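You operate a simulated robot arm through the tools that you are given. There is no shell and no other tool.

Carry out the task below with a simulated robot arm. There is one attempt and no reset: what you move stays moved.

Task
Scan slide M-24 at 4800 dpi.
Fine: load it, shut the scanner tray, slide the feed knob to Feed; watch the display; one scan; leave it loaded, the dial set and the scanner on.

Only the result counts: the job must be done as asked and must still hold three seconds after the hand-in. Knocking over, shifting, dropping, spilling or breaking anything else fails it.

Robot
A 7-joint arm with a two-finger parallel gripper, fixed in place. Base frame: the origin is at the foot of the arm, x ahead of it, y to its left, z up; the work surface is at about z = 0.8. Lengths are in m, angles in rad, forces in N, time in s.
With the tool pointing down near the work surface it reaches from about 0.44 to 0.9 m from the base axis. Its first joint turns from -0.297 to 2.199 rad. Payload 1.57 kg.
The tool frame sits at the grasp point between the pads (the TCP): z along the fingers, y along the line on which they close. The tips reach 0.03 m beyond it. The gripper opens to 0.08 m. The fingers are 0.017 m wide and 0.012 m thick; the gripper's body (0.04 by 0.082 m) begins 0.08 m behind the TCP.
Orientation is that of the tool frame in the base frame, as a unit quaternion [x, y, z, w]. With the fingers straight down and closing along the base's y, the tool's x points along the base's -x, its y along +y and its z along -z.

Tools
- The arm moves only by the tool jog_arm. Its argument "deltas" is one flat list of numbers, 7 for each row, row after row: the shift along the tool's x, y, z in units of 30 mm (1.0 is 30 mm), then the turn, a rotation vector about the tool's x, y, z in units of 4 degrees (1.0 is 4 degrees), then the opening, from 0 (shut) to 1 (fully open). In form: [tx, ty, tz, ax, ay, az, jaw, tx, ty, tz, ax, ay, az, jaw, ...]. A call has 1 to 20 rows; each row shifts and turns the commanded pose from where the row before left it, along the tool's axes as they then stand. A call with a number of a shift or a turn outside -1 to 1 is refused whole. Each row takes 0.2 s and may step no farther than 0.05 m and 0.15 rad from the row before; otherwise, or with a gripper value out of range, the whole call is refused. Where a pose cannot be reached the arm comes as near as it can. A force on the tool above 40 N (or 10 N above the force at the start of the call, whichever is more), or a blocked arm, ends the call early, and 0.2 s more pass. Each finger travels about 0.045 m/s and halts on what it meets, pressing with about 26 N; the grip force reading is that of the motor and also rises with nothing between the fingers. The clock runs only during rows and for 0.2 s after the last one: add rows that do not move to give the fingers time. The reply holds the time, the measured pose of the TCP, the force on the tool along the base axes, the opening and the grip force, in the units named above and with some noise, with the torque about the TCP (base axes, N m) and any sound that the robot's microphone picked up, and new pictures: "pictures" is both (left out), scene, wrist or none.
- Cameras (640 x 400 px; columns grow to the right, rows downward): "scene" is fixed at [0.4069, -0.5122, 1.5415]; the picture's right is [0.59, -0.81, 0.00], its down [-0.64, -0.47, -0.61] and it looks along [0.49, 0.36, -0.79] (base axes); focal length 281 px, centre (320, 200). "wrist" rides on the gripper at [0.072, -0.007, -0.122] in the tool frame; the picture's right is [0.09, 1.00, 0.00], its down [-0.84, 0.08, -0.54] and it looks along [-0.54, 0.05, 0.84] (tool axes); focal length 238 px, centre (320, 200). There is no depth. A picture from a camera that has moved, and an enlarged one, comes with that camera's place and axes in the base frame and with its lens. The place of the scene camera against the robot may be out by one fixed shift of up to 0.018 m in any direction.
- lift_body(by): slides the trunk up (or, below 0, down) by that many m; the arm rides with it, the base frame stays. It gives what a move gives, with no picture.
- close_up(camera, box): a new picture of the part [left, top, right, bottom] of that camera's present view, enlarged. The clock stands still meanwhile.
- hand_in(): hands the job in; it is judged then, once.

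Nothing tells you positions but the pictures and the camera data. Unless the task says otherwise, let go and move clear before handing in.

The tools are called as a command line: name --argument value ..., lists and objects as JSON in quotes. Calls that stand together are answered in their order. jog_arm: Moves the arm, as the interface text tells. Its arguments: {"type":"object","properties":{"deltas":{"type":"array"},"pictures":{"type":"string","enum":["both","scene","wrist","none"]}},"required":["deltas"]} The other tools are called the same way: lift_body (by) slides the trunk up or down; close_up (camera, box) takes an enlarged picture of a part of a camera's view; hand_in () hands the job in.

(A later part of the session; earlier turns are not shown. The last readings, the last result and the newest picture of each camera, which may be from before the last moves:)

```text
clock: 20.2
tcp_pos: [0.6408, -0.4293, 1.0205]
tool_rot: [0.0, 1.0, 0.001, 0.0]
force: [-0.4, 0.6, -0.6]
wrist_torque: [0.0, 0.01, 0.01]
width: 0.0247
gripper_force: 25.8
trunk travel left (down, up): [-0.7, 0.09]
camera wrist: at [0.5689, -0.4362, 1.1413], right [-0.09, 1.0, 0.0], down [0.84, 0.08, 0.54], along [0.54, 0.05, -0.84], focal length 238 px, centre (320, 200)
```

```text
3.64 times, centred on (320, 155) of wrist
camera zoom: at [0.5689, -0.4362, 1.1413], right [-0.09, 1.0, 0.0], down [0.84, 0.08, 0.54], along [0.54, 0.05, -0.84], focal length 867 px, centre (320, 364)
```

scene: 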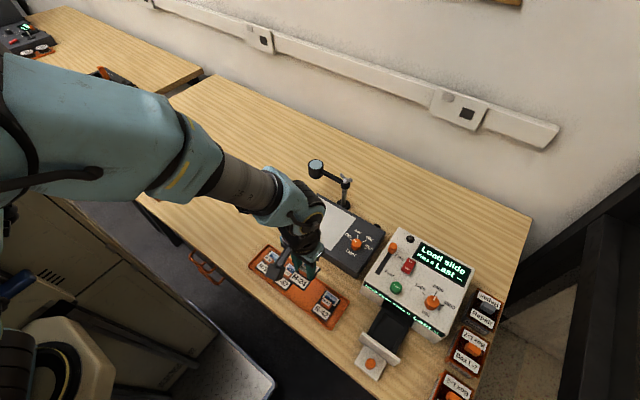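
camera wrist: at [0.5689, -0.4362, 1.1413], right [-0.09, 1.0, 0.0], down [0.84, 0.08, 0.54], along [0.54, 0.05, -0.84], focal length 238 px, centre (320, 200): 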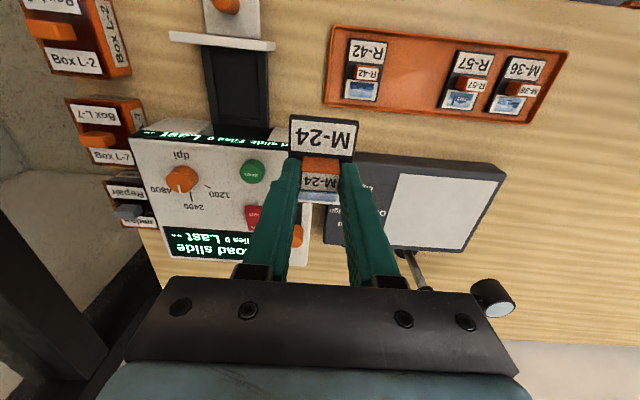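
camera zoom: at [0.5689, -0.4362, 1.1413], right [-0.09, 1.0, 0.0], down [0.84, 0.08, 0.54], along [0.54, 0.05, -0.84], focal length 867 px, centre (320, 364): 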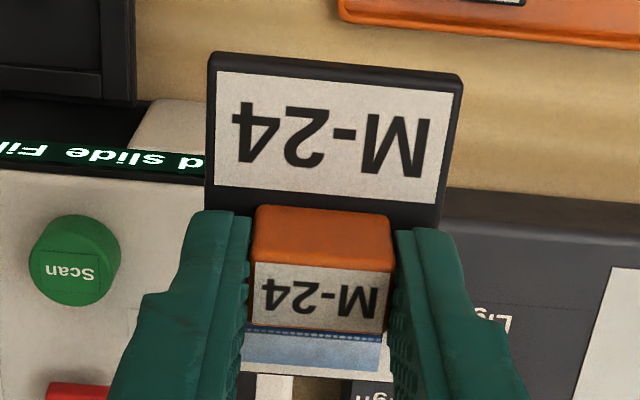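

The recess spans about x 0.584–0.657 and y -0.561 to -0.508, so its centre is near (0.620, -0.534). The 65×45 mm slide fits with a few millimetres of margin. I'll move over it and lower partway.

jog_arm --deltas '[0.16, -0.868, 0, 0, 0, 0, 0.2, 0.16, -0.868, 0, 0, 0, 0, 0.2, 0.16, -0.868, 0, 0, 0, 0, 0.2, 0.157, -0.869, 0, 0, 0, 0, 0.2, 0, 0, 0.9, 0, 0, 0, 0.2, 0, 0, 0.9, 0, 0, 0, 0.2, 0, 0, 0.9, 0, 0, 0, 0.2, 0, 0, 0.8, 0, 0, 0, 0.2, 0, 0, 0, 0, 0, 0, 0.2]' --pictures "both"

close_up --camera "wrist" --box '[240, 80, 400, 240]'

close_up --camera "scene" --box '[340, 280, 440, 380]'

```text
clock: 22.2
tcp_pos: [0.6215, -0.5338, 0.9166]
tool_rot: [0.0, 1.0, 0.001, -0.001]
force: [-0.1, 0.2, -0.5]
wrist_torque: [-0.01, 0.01, -0.03]
width: 0.0248
gripper_force: 26.1
trunk travel left (down, up): [-0.7, 0.09]
camera wrist: at [0.5488, -0.5402, 1.0372], right [-0.09, 1.0, 0.0], down [0.84, 0.08, 0.54], along [0.54, 0.05, -0.84], focal length 238 px, centre (320, 200)
```

scene: 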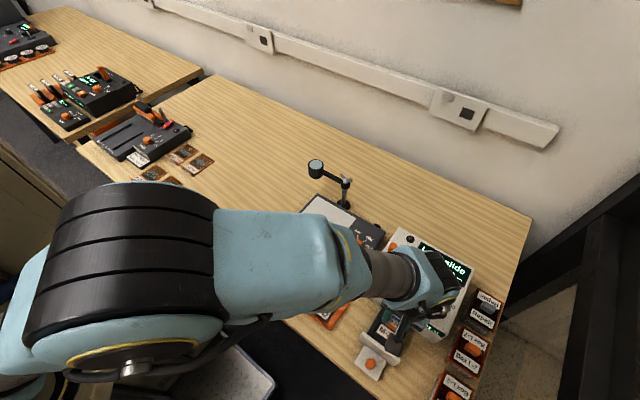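
wrist: 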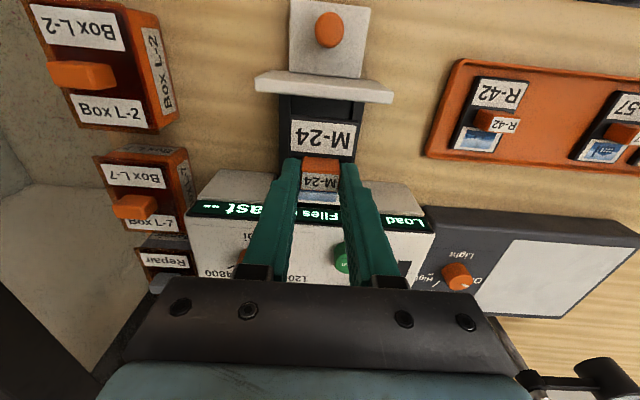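

```text
2.50 times, centred on (320, 160) of wrist
camera zoom: at [0.5488, -0.5402, 1.0372], right [-0.09, 1.0, 0.0], down [0.84, 0.08, 0.54], along [0.54, 0.05, -0.84], focal length 596 px, centre (320, 300)
```

zoom: 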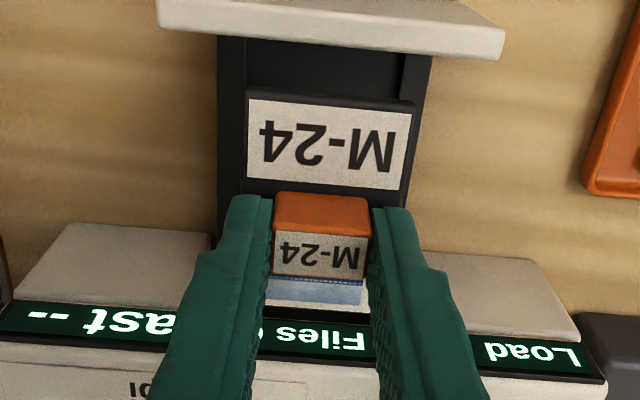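

```text
4.00 times, centred on (390, 330) of scene
camera zoom: at [0.4069, -0.5122, 1.5415], right [0.59, -0.81, 0.0], down [-0.64, -0.47, -0.61], along [0.49, 0.36, -0.79], focal length 1123 px, centre (40, -320)
```

zoom: 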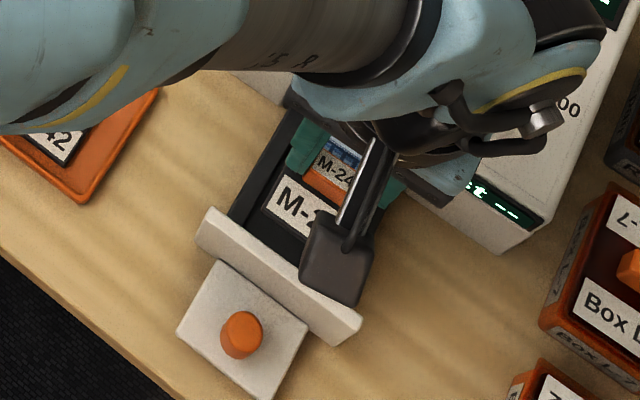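

The slide is lined up over the recess. I'll lower further, to just above the frame.

jog_arm --deltas '[0, 0, 0.6, 0, 0, 0, 0.2, 0, 0, 0.6, 0, 0, 0, 0.2, 0, 0, 0.3, 0, 0, 0, 0.2, 0, 0, 0, 0, 0, 0, 0.2]' --pictures "none"

close_up --camera "wrist" --box '[240, 60, 400, 220]'

close_up --camera "scene" --box '[350, 290, 430, 360]'

```text
clock: 23.2
tcp_pos: [0.6218, -0.5336, 0.8705]
tool_rot: [0.0, 1.0, 0.0, 0.001]
force: [-0.1, 0.2, -0.1]
wrist_torque: [0.0, 0.01, 0.03]
width: 0.025
gripper_force: 26.2
trunk travel left (down, up): [-0.7, 0.09]
```

```text
2.50 times, centred on (320, 140) of wrist
camera zoom: at [0.5493, -0.5403, 0.9902], right [-0.09, 1.0, 0.0], down [0.84, 0.08, 0.54], along [0.54, 0.05, -0.84], focal length 596 px, centre (320, 350)
```

zoom: 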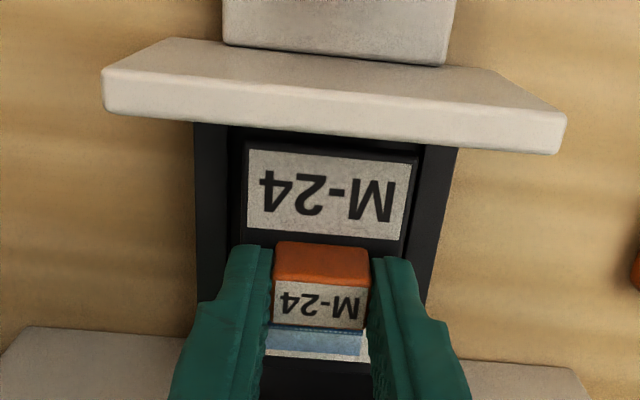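

```text
5.71 times, centred on (390, 325) of scene
camera zoom: at [0.4069, -0.5122, 1.5415], right [0.59, -0.81, 0.0], down [-0.64, -0.47, -0.61], along [0.49, 0.36, -0.79], focal length 1604 px, centre (-80, -514)
```

zoom: 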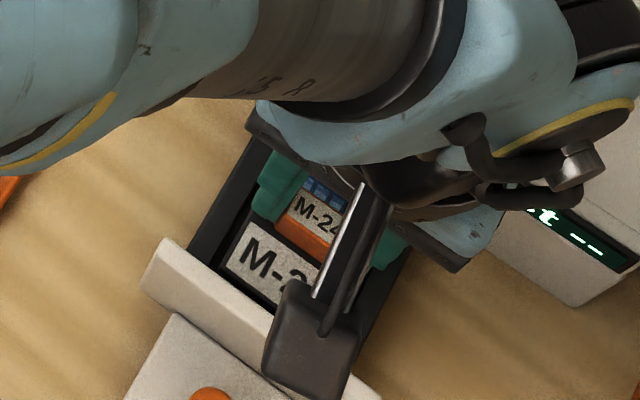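

It's well centred. I'll lower slowly until it touches.

jog_arm --deltas '[0, 0, 0.15, 0, 0, 0, 0.2, 0, 0, 0.15, 0, 0, 0, 0.2, 0, 0, 0.1, 0, 0, 0, 0.2]' --pictures "none"

```text
clock: 24.0
tcp_pos: [0.622, -0.5332, 0.8564]
tool_rot: [0.0, 1.0, -0.001, 0.0]
force: [0.3, -0.8, -0.3]
wrist_torque: [-0.02, -0.04, -0.03]
width: 0.025
gripper_force: 26.2
trunk travel left (down, up): [-0.7, 0.09]
```

jog_arm --deltas '[0, 0, 0.07, 0, 0, 0, 0.2, 0, 0, 0.07, 0, 0, 0, 0.2]' --pictures "none"

close_up --camera "wrist" --box '[240, 60, 400, 220]'

```text
clock: 24.6
tcp_pos: [0.622, -0.5333, 0.8565]
tool_rot: [-0.001, 1.0, -0.002, 0.002]
force: [0.6, 1.6, 22.4]
wrist_torque: [0.04, 0.03, -0.01]
width: 0.0252
gripper_force: 26.7
trunk travel left (down, up): [-0.7, 0.09]
```

```text
2.50 times, centred on (320, 140) of wrist
camera zoom: at [0.5499, -0.5394, 0.9767], right [-0.09, 1.0, 0.0], down [0.83, 0.08, 0.55], along [0.54, 0.05, -0.84], focal length 596 px, centre (320, 350)
```

zoom: 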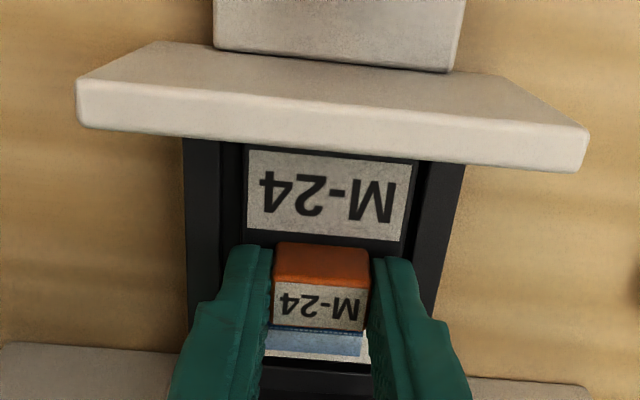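

It touched flat, with 22 N and almost no torque, so it's seated on the tray floor. I'll ease off slightly and release.

jog_arm --deltas '[0, 0, -0.1, 0, 0, 0, 0.2, 0, 0, 0, 0, 0, 0, 0.3, 0, 0, 0, 0, 0, 0, 0.45, 0, 0, 0, 0, 0, 0, 0.45]' --pictures "none"

close_up --camera "wrist" --box '[240, 60, 400, 220]'

```text
clock: 25.6
tcp_pos: [0.6204, -0.5345, 0.8564]
tool_rot: [0.0, 1.0, 0.0, 0.0]
force: [-0.5, -1.2, -0.6]
wrist_torque: [0.0, 0.0, 0.0]
width: 0.0358
gripper_force: 0.1
trunk travel left (down, up): [-0.7, 0.09]
```

```text
2.50 times, centred on (320, 140) of wrist
camera zoom: at [0.549, -0.54, 0.9766], right [-0.09, 1.0, 0.0], down [0.84, 0.08, 0.54], along [0.54, 0.05, -0.84], focal length 596 px, centre (320, 350)
```

zoom: 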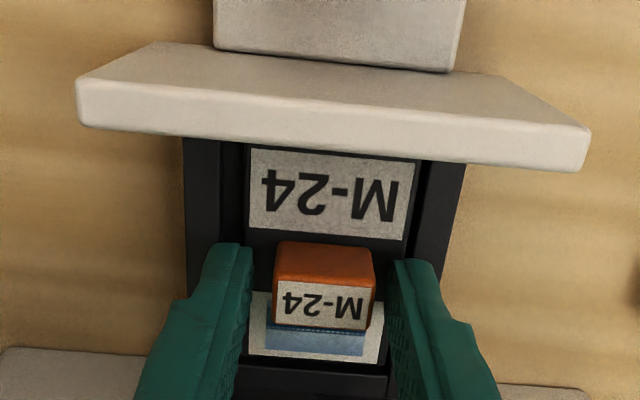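

Released. I'll lift straight up and check how the slide is seated.

jog_arm --deltas '[0, 0, -0.3, 0, 0, 0, 0.45, 0, 0, -0.8, 0, 0, 0, 0.6, 0, 0, -1, 0, 0, 0, 0.6, 0, 0, -1, 0, 0, 0, 0.6, 0.6, 0, -0.8, 0, 0, 0, 0.6, 0.8, 0, 0, 0, 0, 0, 0.6, 0.8, 0, 0, 0, 0, 0, 0.6, 0.6, 0, 0, 0, 0, 0, 0.6, 0, 0, 0, 0, 0, 0, 0.6]' --pictures "both"

close_up --camera "wrist" --box '[240, 110, 400, 270]'

close_up --camera "scene" --box '[350, 290, 430, 360]'

```text
clock: 27.6
tcp_pos: [0.5368, -0.5331, 0.974]
tool_rot: [0.0, 1.0, 0.0, 0.0]
force: [0.5, 0.0, -0.1]
wrist_torque: [0.01, 0.0, -0.03]
width: 0.0479
gripper_force: 0.2
trunk travel left (down, up): [-0.7, 0.09]
camera wrist: at [0.4643, -0.5394, 1.095], right [-0.09, 1.0, 0.0], down [0.84, 0.08, 0.54], along [0.54, 0.05, -0.84], focal length 238 px, centre (320, 200)
```

scene: 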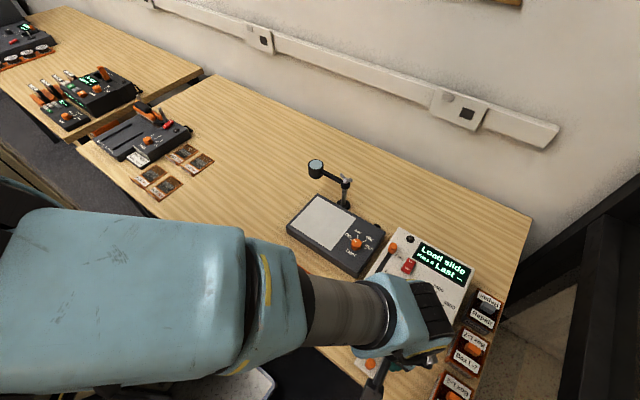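
wrist: 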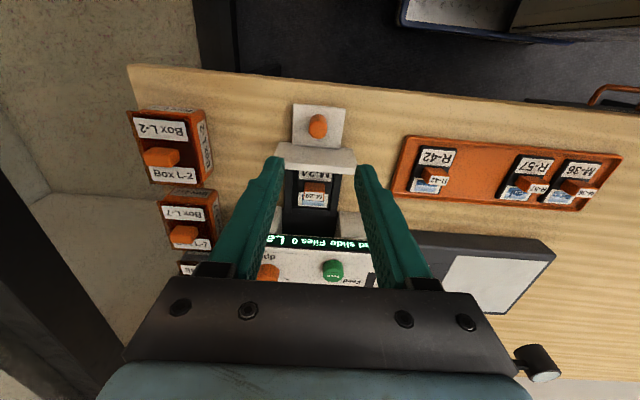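

```text
2.50 times, centred on (320, 190) of wrist
camera zoom: at [0.4643, -0.5394, 1.095], right [-0.09, 1.0, 0.0], down [0.84, 0.08, 0.54], along [0.54, 0.05, -0.84], focal length 596 px, centre (320, 225)
```

zoom: 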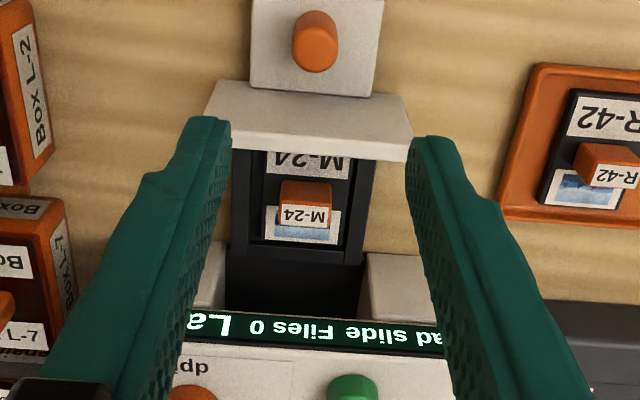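

```text
5.71 times, centred on (390, 325) of scene
camera zoom: at [0.4069, -0.5122, 1.5415], right [0.59, -0.81, 0.0], down [-0.64, -0.47, -0.61], along [0.49, 0.36, -0.79], focal length 1604 px, centre (-80, -514)
```

zoom: 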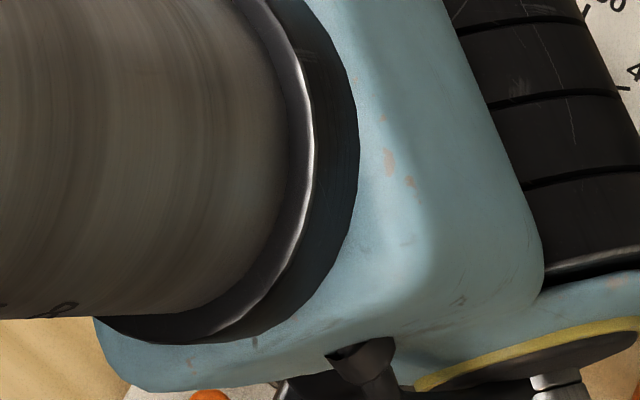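

The slide sits flat inside the recess. I'll lower onto the tray knob (about 0.539, -0.535) to push the tray shut.

jog_arm --deltas '[-0.02, -0.02, 0.9, 0, 0, 0, 0.6, -0.02, -0.02, 0.9, 0, 0, 0, 0.6, -0.02, 0, 0.9, 0, 0, 0, 0.6, 0, 0, 0.9, 0, 0, 0, 0.6, 0, 0, 0.5, 0, 0, 0, 0.6, 0, 0, 0, 0, 0, 0, 0.6]' --pictures "none"

close_up --camera "wrist" --box '[240, 100, 400, 260]'

```text
clock: 29.0
tcp_pos: [0.5385, -0.5352, 0.85]
tool_rot: [0.0, 1.0, 0.0, 0.0]
force: [0.2, -0.1, -0.2]
wrist_torque: [0.01, -0.01, -0.01]
width: 0.0477
gripper_force: 0.0
trunk travel left (down, up): [-0.7, 0.09]
```

```text
2.50 times, centred on (320, 180) of wrist
camera zoom: at [0.4667, -0.5409, 0.971], right [-0.09, 1.0, 0.0], down [0.84, 0.08, 0.54], along [0.54, 0.05, -0.84], focal length 596 px, centre (320, 250)
```

zoom: 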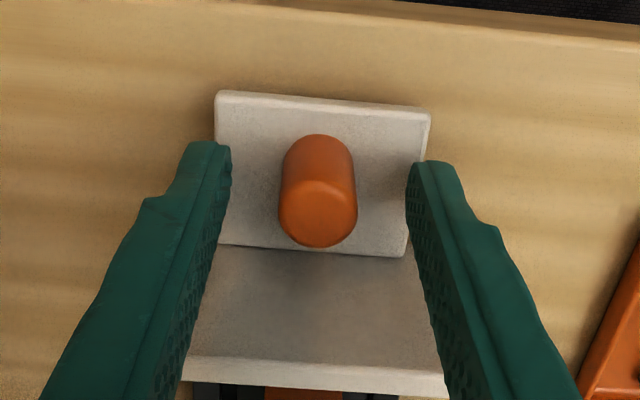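

jog_arm --deltas '[0.07, 0, 0, 0, 0, 0, 0.1, 0, 0, 0, 0, 0, 0, 0.1, 0, 0, 0, 0, 0, 0, 0.1, 0, 0, 0, 0, 0, 0, 0.1]' --pictures "none"

```text
clock: 30.0
tcp_pos: [0.5365, -0.5347, 0.8517]
tool_rot: [0.0, 1.0, 0.0, 0.0]
force: [0.6, -3.3, -0.3]
wrist_torque: [-0.12, -0.09, -0.03]
width: 0.019
gripper_force: 33.2
trunk travel left (down, up): [-0.7, 0.09]
```

The knob is gripped again. I'll push the tray in slowly.

jog_arm --deltas '[-0.1, -0.01, 0, 0, 0, 0, 0.1, -0.2, 0, 0, 0, 0, 0, 0.1, -0.25, 0, 0, 0, 0, 0, 0.1, -0.25, 0, 0, 0, 0, 0, 0.1, -0.25, 0, 0, 0, 0, 0, 0.1, -0.25, 0, 0, 0, 0, 0, 0.1, -0.25, 0, 0, 0, 0, 0, 0.1, -0.25, 0, 0, 0, 0, 0, 0.1, -0.25, 0, 0, 0, 0, 0, 0.1, -0.25, 0, 0, 0, 0, 0, 0.1]' --pictures "wrist"

```text
clock: 32.2
tcp_pos: [0.6056, -0.5351, 0.8519]
tool_rot: [-0.001, 1.0, -0.001, 0.001]
force: [-1.0, -2.2, 17.8]
wrist_torque: [-0.04, 0.23, 0.02]
width: 0.019
gripper_force: 33.2
trunk travel left (down, up): [-0.7, 0.09]
camera wrist: at [0.5328, -0.541, 0.9716], right [-0.09, 1.0, 0.0], down [0.84, 0.08, 0.54], along [0.54, 0.05, -0.84], focal length 238 px, centre (320, 200)
```

wrist: 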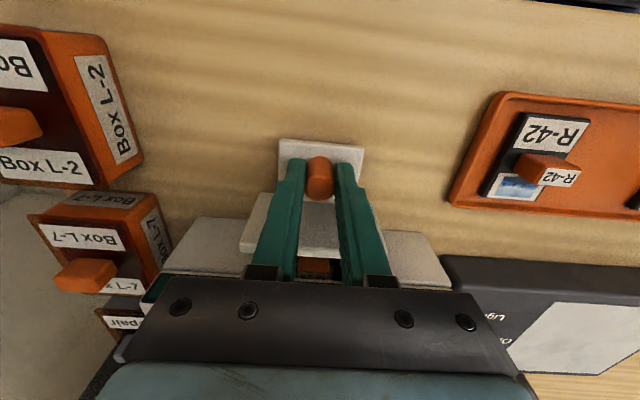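

The tray is most of the way in. There's some vertical force, so I'll relieve it slightly and finish closing gently.

jog_arm --deltas '[0, 0, -0.05, 0, 0, 0, 0.1, -0.15, 0, 0, 0, 0, 0, 0.1]' --pictures "none"

```text
clock: 32.8
tcp_pos: [0.6095, -0.5349, 0.8511]
tool_rot: [-0.001, 1.0, 0.0, 0.0]
force: [-0.8, -1.7, 3.8]
wrist_torque: [-0.09, -0.43, 0.01]
width: 0.0187
gripper_force: 33.4
trunk travel left (down, up): [-0.7, 0.09]
```

jog_arm --deltas '[-0.2, 0, 0, 0, 0, 0, 0.1, -0.2, 0, 0, 0, 0, 0, 0.1, -0.15, 0, 0, 0, 0, 0, 0.1]' --pictures "none"

```text
clock: 33.6
tcp_pos: [0.6261, -0.535, 0.8501]
tool_rot: [-0.001, 1.0, 0.002, -0.001]
force: [0.7, -1.0, -2.7]
wrist_torque: [0.0, 0.29, 0.03]
width: 0.0188
gripper_force: 32.7
trunk travel left (down, up): [-0.7, 0.09]
```

jog_arm --deltas '[-0.1, 0, 0, 0, 0, 0, 0.1, -0.1, 0, 0, 0, 0, 0, 0.1, -0.1, 0, 0, 0, 0, 0, 0.1]' --pictures "both"

close_up --camera "scene" --box '[380, 220, 500, 340]'

```text
clock: 34.4
tcp_pos: [0.63, -0.5357, 0.852]
tool_rot: [-0.001, 1.0, 0.001, -0.004]
force: [-25.6, 5.6, -4.5]
wrist_torque: [0.21, 0.84, 0.01]
width: 0.0195
gripper_force: 33.2
trunk travel left (down, up): [-0.7, 0.09]
camera wrist: at [0.5598, -0.5416, 0.9725], right [-0.09, 1.0, 0.0], down [0.84, 0.08, 0.54], along [0.53, 0.05, -0.84], focal length 238 px, centre (320, 200)
```

scene: 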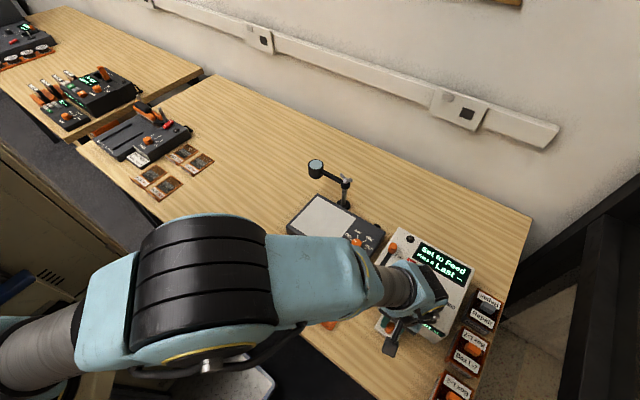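
wrist: 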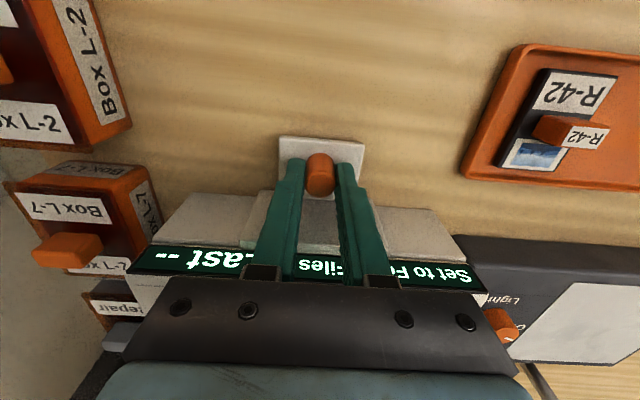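

```text
3.33 times, centred on (440, 280) of scene
camera zoom: at [0.4069, -0.5122, 1.5415], right [0.59, -0.81, 0.0], down [-0.64, -0.47, -0.61], along [0.49, 0.36, -0.79], focal length 936 px, centre (-80, -67)
```

zoom: 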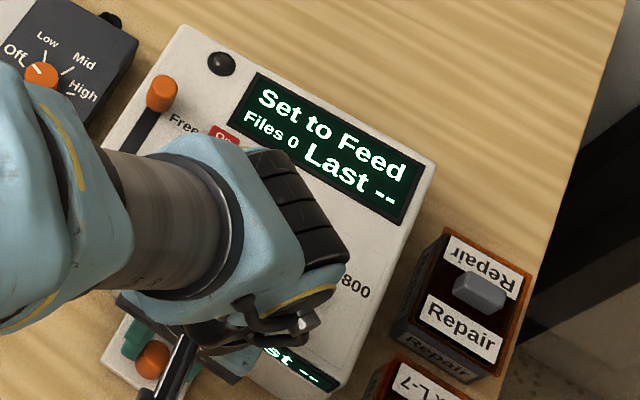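

The tray is shut and the display says "Set to Feed". I'll ease off, release the knob and lift clear.

jog_arm --deltas '[0.12, 0, 0, 0, 0, 0, 0.1, 0, 0, 0, 0, 0, 0, 0.4, 0, 0, 0, 0, 0, 0, 0.6, 0, 0, 0, 0, 0, 0, 0.6, 0, 0, -0.5, 0, 0, 0, 0.6, 0, 0, -0.9, 0, 0, 0, 0.6, 0, 0, -1, 0, 0, 0, 0.6, 0, 0, -1, 0, 0, 0, 0.6, 0, 0, -1, 0, 0, 0, 0.6, 0, 0, -1, 0, 0, 0, 0.6, 0, 0, 0, 0, 0, 0, 0.6]' --pictures "both"

close_up --camera "wrist" --box '[200, 120, 400, 290]'

```text
clock: 36.8
tcp_pos: [0.6309, -0.5344, 1.0133]
tool_rot: [0.0, 1.0, 0.0, 0.0]
force: [-0.4, -0.6, -0.2]
wrist_torque: [-0.01, 0.01, -0.02]
width: 0.048
gripper_force: 0.0
trunk travel left (down, up): [-0.7, 0.09]
camera wrist: at [0.5596, -0.541, 1.1349], right [-0.09, 1.0, 0.0], down [0.84, 0.08, 0.54], along [0.54, 0.05, -0.84], focal length 238 px, centre (320, 200)
```

scene: 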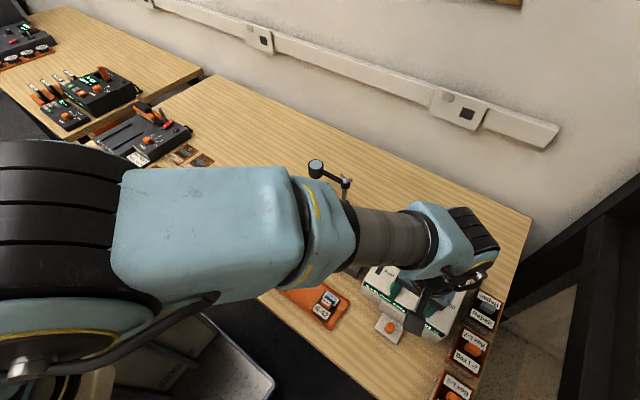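
wrist: 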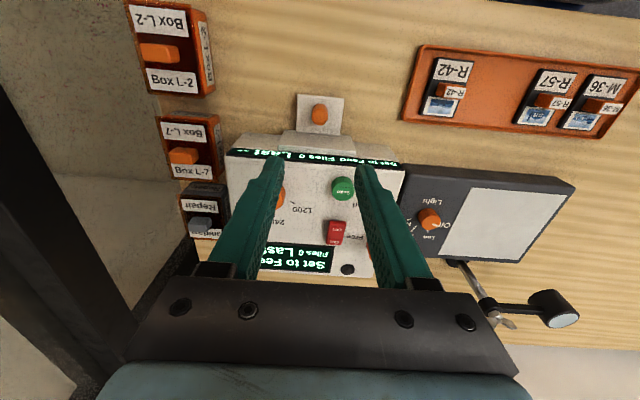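

```text
2.35 times, centred on (300, 205) of wrist
camera zoom: at [0.5596, -0.541, 1.1349], right [-0.09, 1.0, 0.0], down [0.84, 0.08, 0.54], along [0.54, 0.05, -0.84], focal length 561 px, centre (367, 188)
```

zoom: 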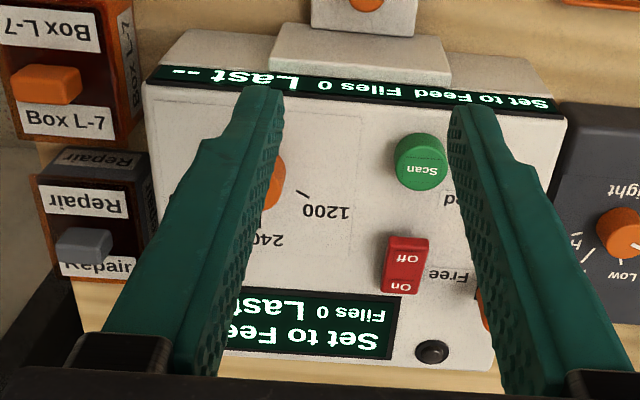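

Next is the dpi dial. I'll move above it so it shows between the fingers.

jog_arm --deltas '[-0.2, -0.9, 0, 0, 0, 0, 0.9, -0.2, -0.8, 0, 0, 0, 0, 0.9, 0, 0, 0, 0, 0, 0, 0.9]' --pictures "wrist"

close_up --camera "wrist" --box '[220, 120, 420, 290]'

```text
clock: 37.6
tcp_pos: [0.6431, -0.5867, 1.0145]
tool_rot: [0.0, 1.0, -0.001, 0.0]
force: [0.2, -0.1, -0.6]
wrist_torque: [0.0, -0.01, -0.03]
width: 0.072
gripper_force: 0.1
trunk travel left (down, up): [-0.7, 0.09]
camera wrist: at [0.5708, -0.5916, 1.1349], right [-0.09, 1.0, 0.0], down [0.84, 0.08, 0.54], along [0.54, 0.05, -0.84], focal length 238 px, centre (320, 200)
```

wrist: 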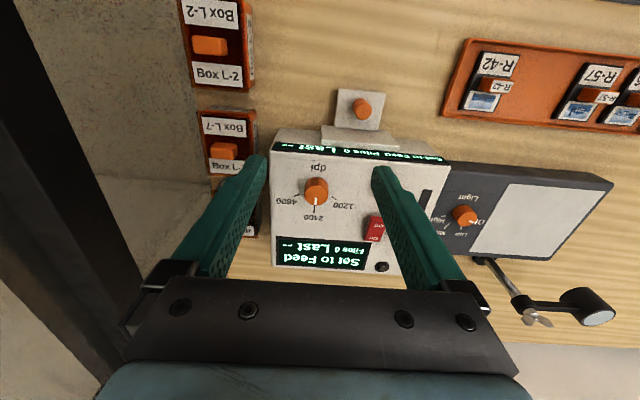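

```text
2.35 times, centred on (320, 205) of wrist
camera zoom: at [0.5708, -0.5916, 1.1349], right [-0.09, 1.0, 0.0], down [0.84, 0.08, 0.54], along [0.54, 0.05, -0.84], focal length 561 px, centre (320, 188)
```

zoom: 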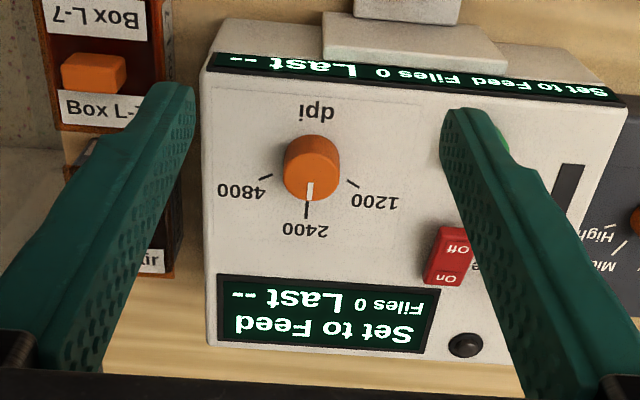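

close_up --camera "wrist" --box '[275, 155, 365, 225]'

close_up --camera "scene" --box '[380, 230, 480, 350]'

```text
5.71 times, centred on (320, 190) of wrist
camera zoom: at [0.5708, -0.5916, 1.1349], right [-0.09, 1.0, 0.0], down [0.84, 0.08, 0.54], along [0.54, 0.05, -0.84], focal length 1362 px, centre (320, 257)
```

zoom: 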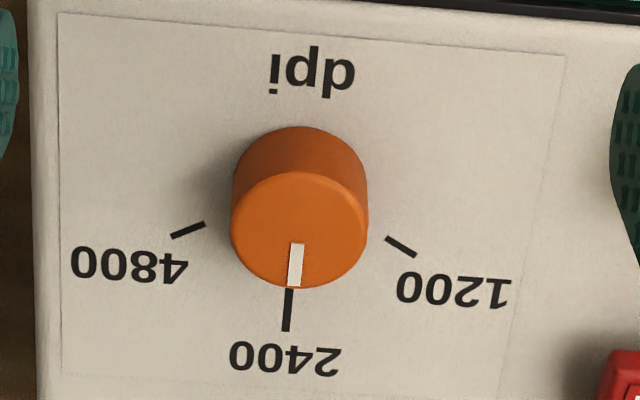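

```text
3.33 times, centred on (430, 290) of scene
camera zoom: at [0.4069, -0.5122, 1.5415], right [0.59, -0.81, 0.0], down [-0.64, -0.47, -0.61], along [0.49, 0.36, -0.79], focal length 936 px, centre (-47, -100)
```

zoom: 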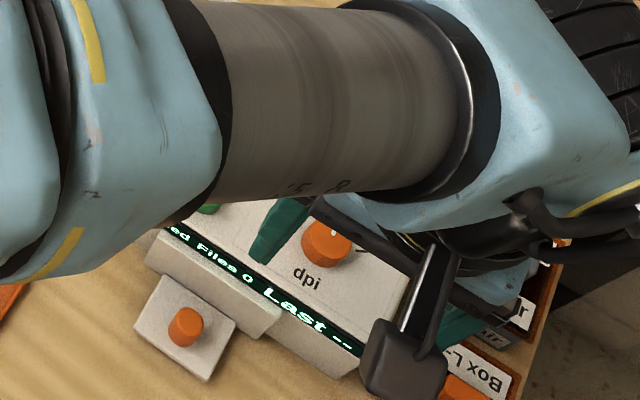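

The dial is a 28 mm cylinder near (0.712, -0.583), top z≈0.90. The pointer is at 2400, and 4800 is 60° clockwise seen from above. I'll move over it and down partway to refine the position.

jog_arm --deltas '[-0.767, 0.03, 0.5, 0, 0, 0, 0.65, -0.767, 0.03, 0.5, 0, 0, 0, 0.65, -0.767, 0.03, 0.5, 0, 0, 0, 0.65, 0, 0, 0, 0, 0, 0, 0.65]' --pictures "wrist"

close_up --camera "wrist" --box '[260, 110, 380, 210]'

```text
clock: 38.6
tcp_pos: [0.7122, -0.5833, 0.9687]
tool_rot: [0.001, 1.0, 0.0, 0.0]
force: [0.1, 0.5, 0.5]
wrist_torque: [-0.04, 0.04, -0.03]
width: 0.0522
gripper_force: 0.0
trunk travel left (down, up): [-0.7, 0.09]
camera wrist: at [0.6406, -0.5893, 1.0901], right [-0.09, 1.0, 0.0], down [0.84, 0.08, 0.54], along [0.54, 0.05, -0.84], focal length 238 px, centre (320, 200)
```

wrist: 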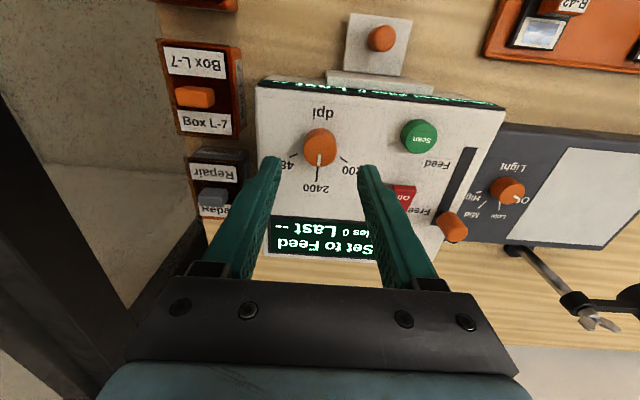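

```text
4.00 times, centred on (320, 160) of wrist
camera zoom: at [0.6406, -0.5893, 1.0901], right [-0.09, 1.0, 0.0], down [0.84, 0.08, 0.54], along [0.54, 0.05, -0.84], focal length 953 px, centre (320, 360)
```

zoom: 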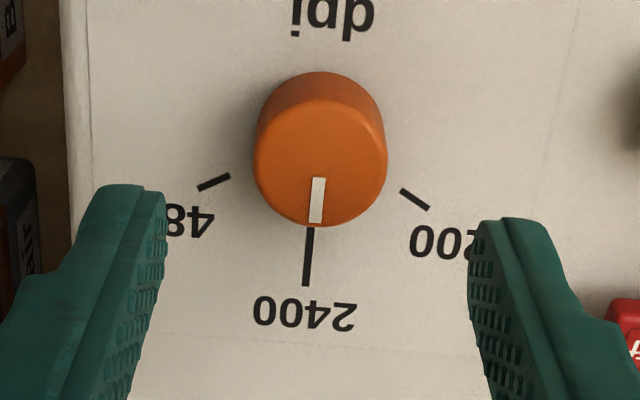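

The dial centre is now (0.711, -0.583), with its top at 0.906 and the panel at about 0.888. I'll pre-rotate the tool by -30° so that the 60° turn is symmetric.

jog_arm --deltas '[0.02, 0, 0, 0, 0, -1, 0.65, 0, 0, 0, 0, 0, -1, 0.65, 0, 0, 0, 0, 0, -1, 0.65, 0, 0, 0, 0, 0, -1, 0.65, 0, 0, 0, 0, 0, -1, 0.65, 0, 0, 0, 0, 0, -1, 0.65, 0, 0, 0, 0, 0, -1, 0.65, 0, 0, 0, 0, 0, -0.5, 0.65, 0, 0, 0, 0, 0, 0, 0.65]' --pictures "wrist"

close_up --camera "wrist" --box '[260, 110, 380, 210]'

```text
clock: 40.6
tcp_pos: [0.7122, -0.5827, 0.9707]
tool_rot: [-0.26, 0.966, 0.0, 0.0]
force: [0.3, 0.0, 0.5]
wrist_torque: [0.0, -0.01, -0.01]
width: 0.052
gripper_force: 0.0
trunk travel left (down, up): [-0.7, 0.09]
camera wrist: at [0.6534, -0.6244, 1.0901], right [-0.58, 0.82, 0.0], down [0.69, 0.49, 0.54], along [0.44, 0.31, -0.84], focal length 238 px, centre (320, 200)
```

wrist: 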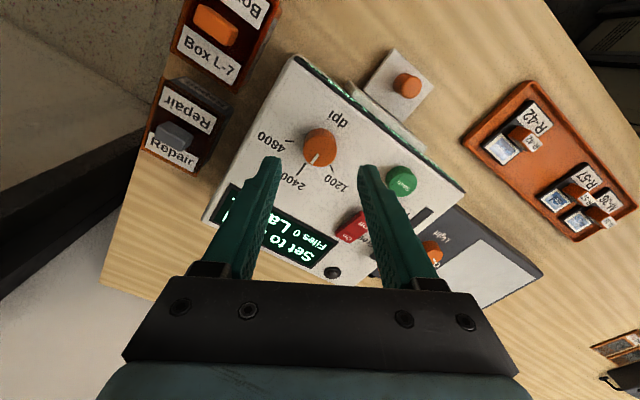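

```text
4.00 times, centred on (320, 160) of wrist
camera zoom: at [0.6534, -0.6244, 1.0901], right [-0.58, 0.82, 0.0], down [0.69, 0.49, 0.54], along [0.44, 0.31, -0.84], focal length 953 px, centre (320, 360)
```

zoom: 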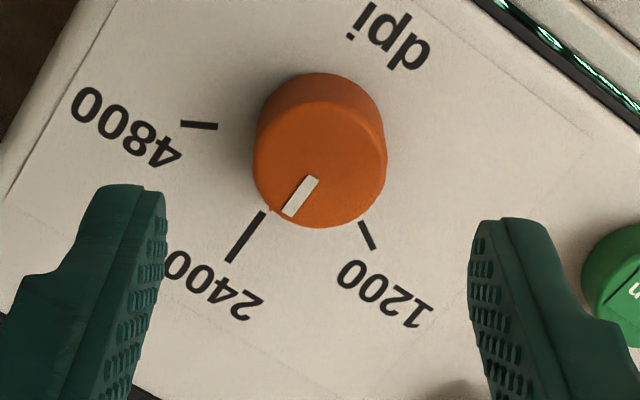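

The dial is coaxial with the tool. I'll descend to grip height.

jog_arm --deltas '[0, 0, 0.8, 0, 0, 0, 0.65, 0, 0, 0.7, 0, 0, 0, 0.65, 0, 0, 0, 0, 0, 0, 0.65]' --pictures "wrist"

close_up --camera "wrist" --box '[240, 110, 400, 230]'

```text
clock: 41.4
tcp_pos: [0.7119, -0.5822, 0.9256]
tool_rot: [-0.258, 0.966, 0.0, 0.0]
force: [0.3, 0.3, -0.4]
wrist_torque: [0.0, -0.01, -0.02]
width: 0.0519
gripper_force: 0.1
trunk travel left (down, up): [-0.7, 0.09]
camera wrist: at [0.6531, -0.6245, 1.0456], right [-0.58, 0.82, 0.0], down [0.69, 0.49, 0.54], along [0.44, 0.31, -0.84], focal length 238 px, centre (320, 200)
```

wrist: 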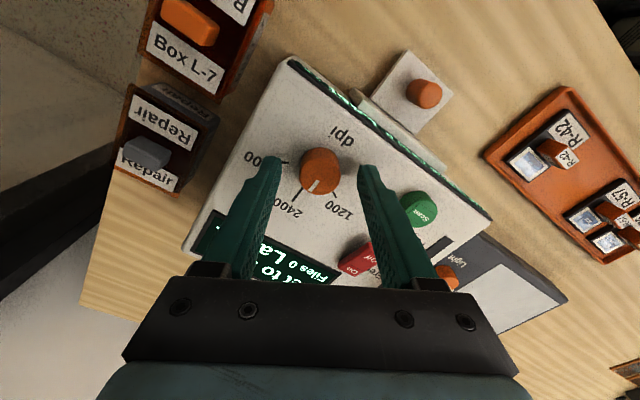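

```text
3.33 times, centred on (320, 170) of wrist
camera zoom: at [0.6531, -0.6245, 1.0456], right [-0.58, 0.82, 0.0], down [0.69, 0.49, 0.54], along [0.44, 0.31, -0.84], focal length 794 px, centre (320, 300)
```

zoom: 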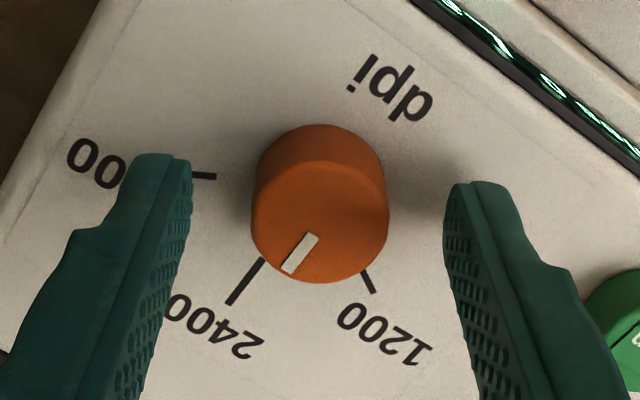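

jog_arm --deltas '[0, 0, 0.07, 0, 0, 0, 0.1, 0, 0, 0, 0, 0, 0, 0.1, 0, 0, 0, 0, 0, 0, 0.1, 0, 0, 0, 0, 0, 0, 0.1]' --pictures "none"

```text
clock: 42.4
tcp_pos: [0.7122, -0.5836, 0.9229]
tool_rot: [-0.258, 0.966, -0.001, 0.0]
force: [-5.7, 6.3, 1.0]
wrist_torque: [0.21, 0.3, -0.05]
width: 0.0275
gripper_force: 36.9
trunk travel left (down, up): [-0.7, 0.09]
```

The dial is gripped (27.5 mm). I'll turn it clockwise in stages, watching the torque.

jog_arm --deltas '[0, 0.04, 0, 0, 0, 0, 0.1, 0, 0, 0, 0, 0, 1, 0.1, 0, 0, 0, 0, 0, 1, 0.1, 0, 0, 0, 0, 0, 1, 0.1, 0, 0, 0, 0, 0, 1, 0.1, 0, 0, 0, 0, 0, 1, 0.1]' --pictures "wrist"

close_up --camera "wrist" --box '[240, 110, 400, 230]'

```text
clock: 43.8
tcp_pos: [0.7121, -0.5831, 0.9227]
tool_rot: [-0.087, 0.996, -0.001, 0.0]
force: [4.2, -6.9, 1.5]
wrist_torque: [-0.12, -0.58, -0.03]
width: 0.0274
gripper_force: 38.1
trunk travel left (down, up): [-0.7, 0.09]
camera wrist: at [0.6423, -0.6014, 1.0436], right [-0.26, 0.96, 0.0], down [0.81, 0.22, 0.54], along [0.52, 0.14, -0.84], focal length 238 px, centre (320, 200)
```

wrist: 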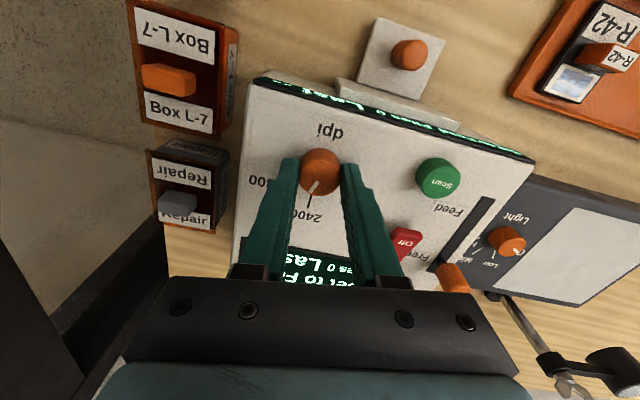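

```text
3.33 times, centred on (320, 170) of wrist
camera zoom: at [0.6423, -0.6014, 1.0436], right [-0.26, 0.96, 0.0], down [0.81, 0.22, 0.54], along [0.52, 0.14, -0.84], focal length 794 px, centre (320, 300)
```

zoom: 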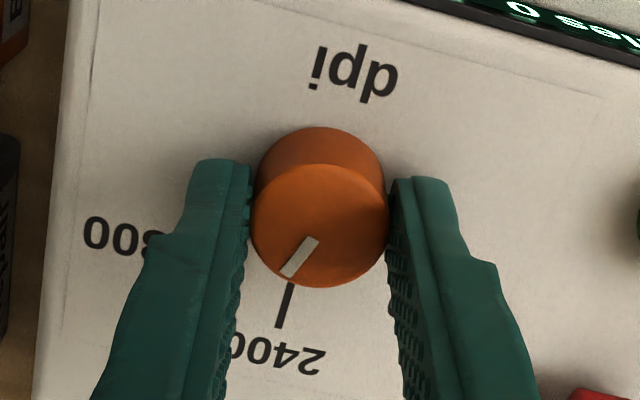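

The dial turns with the gripper, 20° so far. I'll do the remaining 40°.

jog_arm --deltas '[0, -0.02, 0, 0, 0, 1, 0.1, 0, 0, 0, 0, 0, 1, 0.1, 0, 0, 0, 0, 0, 1, 0.1, 0, 0, 0, 0, 0, 1, 0.1, 0, 0, 0, 0, 0, 1, 0.1, 0, 0, 0, 0, 0, 1, 0.1, 0, 0, 0, 0, 0, 1, 0.1, 0, 0, 0, 0, 0, 1, 0.1, 0, 0, 0, 0, 0, 1, 0.1, 0, 0, 0, 0, 0, 1, 0.1]' --pictures "wrist"

close_up --camera "wrist" --box '[240, 110, 400, 230]'

```text
clock: 46.0
tcp_pos: [0.712, -0.5824, 0.9234]
tool_rot: [0.259, 0.966, -0.002, 0.001]
force: [5.4, -7.2, 7.6]
wrist_torque: [-0.18, -0.04, 0.02]
width: 0.0276
gripper_force: 37.8
trunk travel left (down, up): [-0.7, 0.09]
camera wrist: at [0.6465, -0.5521, 1.0435], right [0.42, 0.91, 0.0], down [0.76, -0.35, 0.54], along [0.49, -0.23, -0.84], focal length 238 px, centre (320, 200)
```

wrist: 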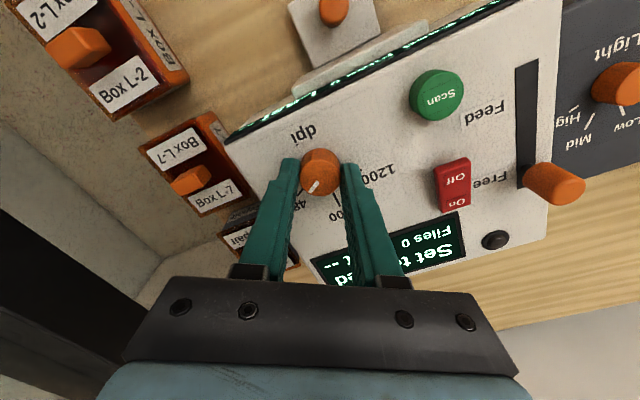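

```text
3.33 times, centred on (320, 170) of wrist
camera zoom: at [0.6465, -0.5521, 1.0435], right [0.42, 0.91, 0.0], down [0.76, -0.35, 0.54], along [0.49, -0.23, -0.84], focal length 794 px, centre (320, 300)
```

zoom: 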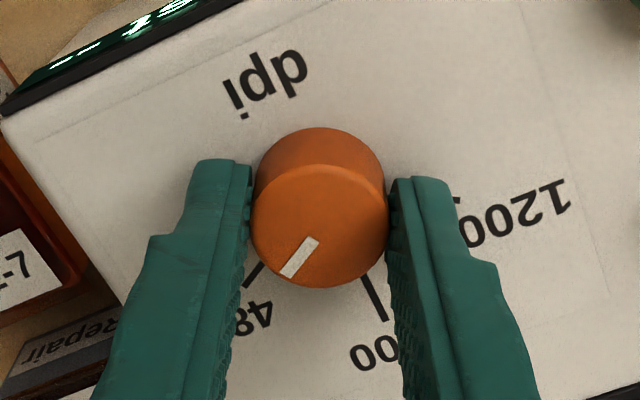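

The pointer lines up with the 4800 tick. I'll release, lift and confirm it.

jog_arm --deltas '[0, 0, 0, 0, 0, 0, 0.4, 0, 0, 0, 0, 0, 0, 0.6, 0, 0, 0, 0, 0, 0, 0.6, 0, 0, -0.7, 0, 0, 0, 0.6, 0, 0, -0.9, 0, 0, 0, 0.6, 0, 0, -0.7, 0, 0, 0, 0.6, 0, 0, 0, 0, 0, 0, 0.6]' --pictures "wrist"

close_up --camera "wrist" --box '[260, 90, 380, 190]'

close_up --camera "wrist" --box '[380, 60, 560, 220]'

```text
clock: 47.6
tcp_pos: [0.7125, -0.5801, 0.9935]
tool_rot: [0.26, 0.966, 0.0, 0.0]
force: [0.6, 0.3, 0.4]
wrist_torque: [-0.03, 0.01, 0.01]
width: 0.0478
gripper_force: 0.1
trunk travel left (down, up): [-0.7, 0.09]
camera wrist: at [0.6461, -0.5502, 1.1131], right [0.42, 0.91, 0.0], down [0.76, -0.35, 0.54], along [0.49, -0.23, -0.84], focal length 238 px, centre (320, 200)
```

wrist: 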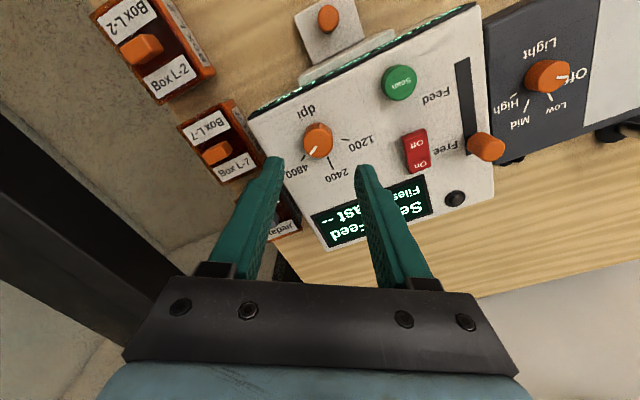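

```text
4.00 times, centred on (320, 140) of wrist
camera zoom: at [0.6461, -0.5502, 1.1131], right [0.42, 0.91, 0.0], down [0.76, -0.35, 0.54], along [0.49, -0.23, -0.84], focal length 953 px, centre (320, 440)
```

zoom: 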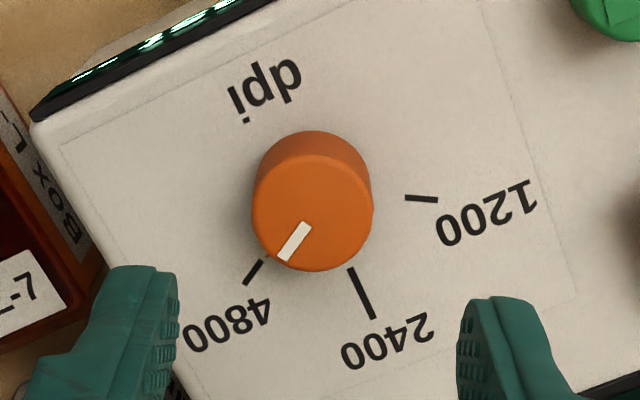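

```text
2.50 times, centred on (470, 140) of wrist
camera zoom: at [0.6461, -0.5502, 1.1131], right [0.42, 0.91, 0.0], down [0.76, -0.35, 0.54], along [0.49, -0.23, -0.84], focal length 596 px, centre (-55, 350)
```

zoom: 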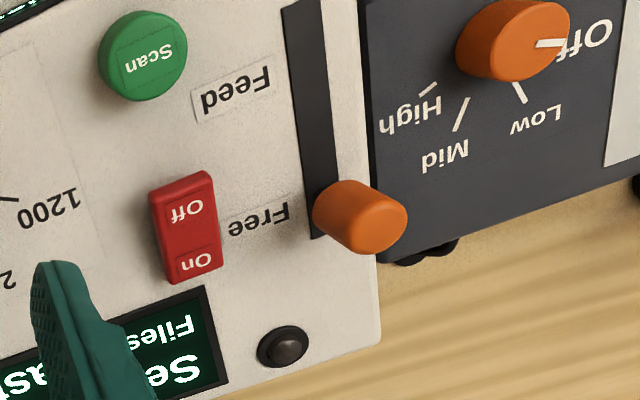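

The dial is on 4800. I'll rotate the tool back and move above the feed knob, near (0.777, -0.449).

jog_arm --deltas '[0, 0, 0, 0, 0, -1, 0.6, 0, 0, 0, 0, 0, -1, 0.6, 0, 0, 0, 0, 0, -1, 0.6, 0, 0, 0, 0, 0, -1, 0.6, 0, 0, 0, 0, 0, -1, 0.6, 0, 0, 0, 0, 0, -1, 0.6, 0, 0, 0, 0, 0, -1, 0.6, 0, 0, 0, 0, 0, -0.5, 0.6, -0.4, 0.87, 0, 0, 0, 0, 0.6, -0.4, 0.87, 0, 0, 0, 0, 0.6, -0.4, 0.87, 0, 0, 0, 0, 0.6, -0.4, 0.87, 0, 0, 0, 0, 0.6, -0.4, 0.87, 0, 0, 0, 0, 0.6, 0, 0, 0, 0, 0, 0, 0.6]' --pictures "both"

close_up --camera "wrist" --box '[240, 80, 400, 200]'

```text
clock: 50.6
tcp_pos: [0.7707, -0.4524, 0.992]
tool_rot: [0.0, 1.0, 0.001, -0.001]
force: [-0.5, 0.5, -0.3]
wrist_torque: [0.03, 0.0, -0.01]
width: 0.0483
gripper_force: 0.0
trunk travel left (down, up): [-0.7, 0.09]
camera wrist: at [0.6998, -0.4577, 1.112], right [-0.09, 1.0, 0.0], down [0.84, 0.08, 0.54], along [0.54, 0.05, -0.84], focal length 238 px, centre (320, 200)
```

scene: 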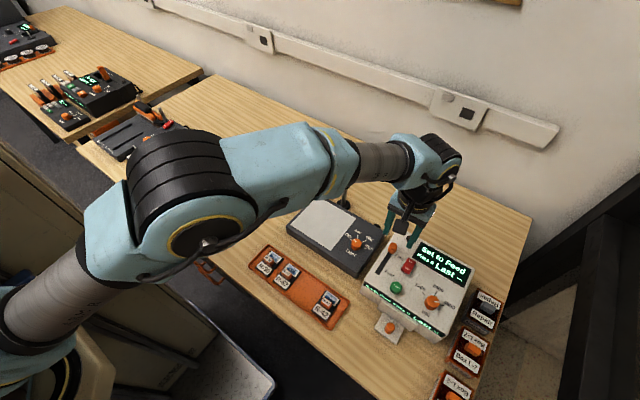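
wrist: 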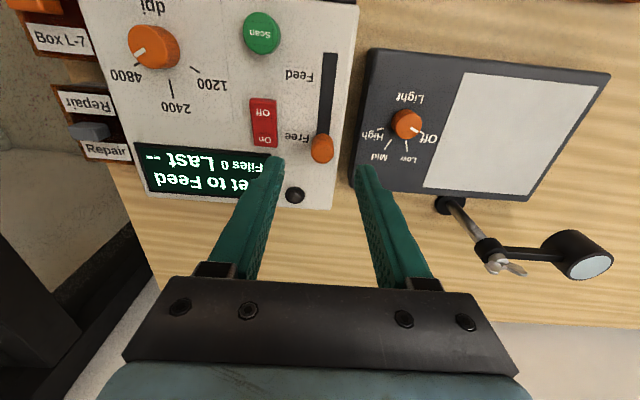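

```text
3.33 times, centred on (320, 140) of wrist
camera zoom: at [0.6998, -0.4577, 1.112], right [-0.09, 1.0, 0.0], down [0.84, 0.08, 0.54], along [0.54, 0.05, -0.84], focal length 794 px, centre (320, 400)
```

zoom: 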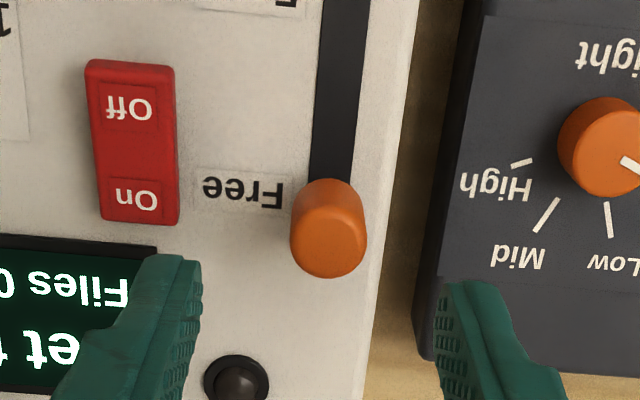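

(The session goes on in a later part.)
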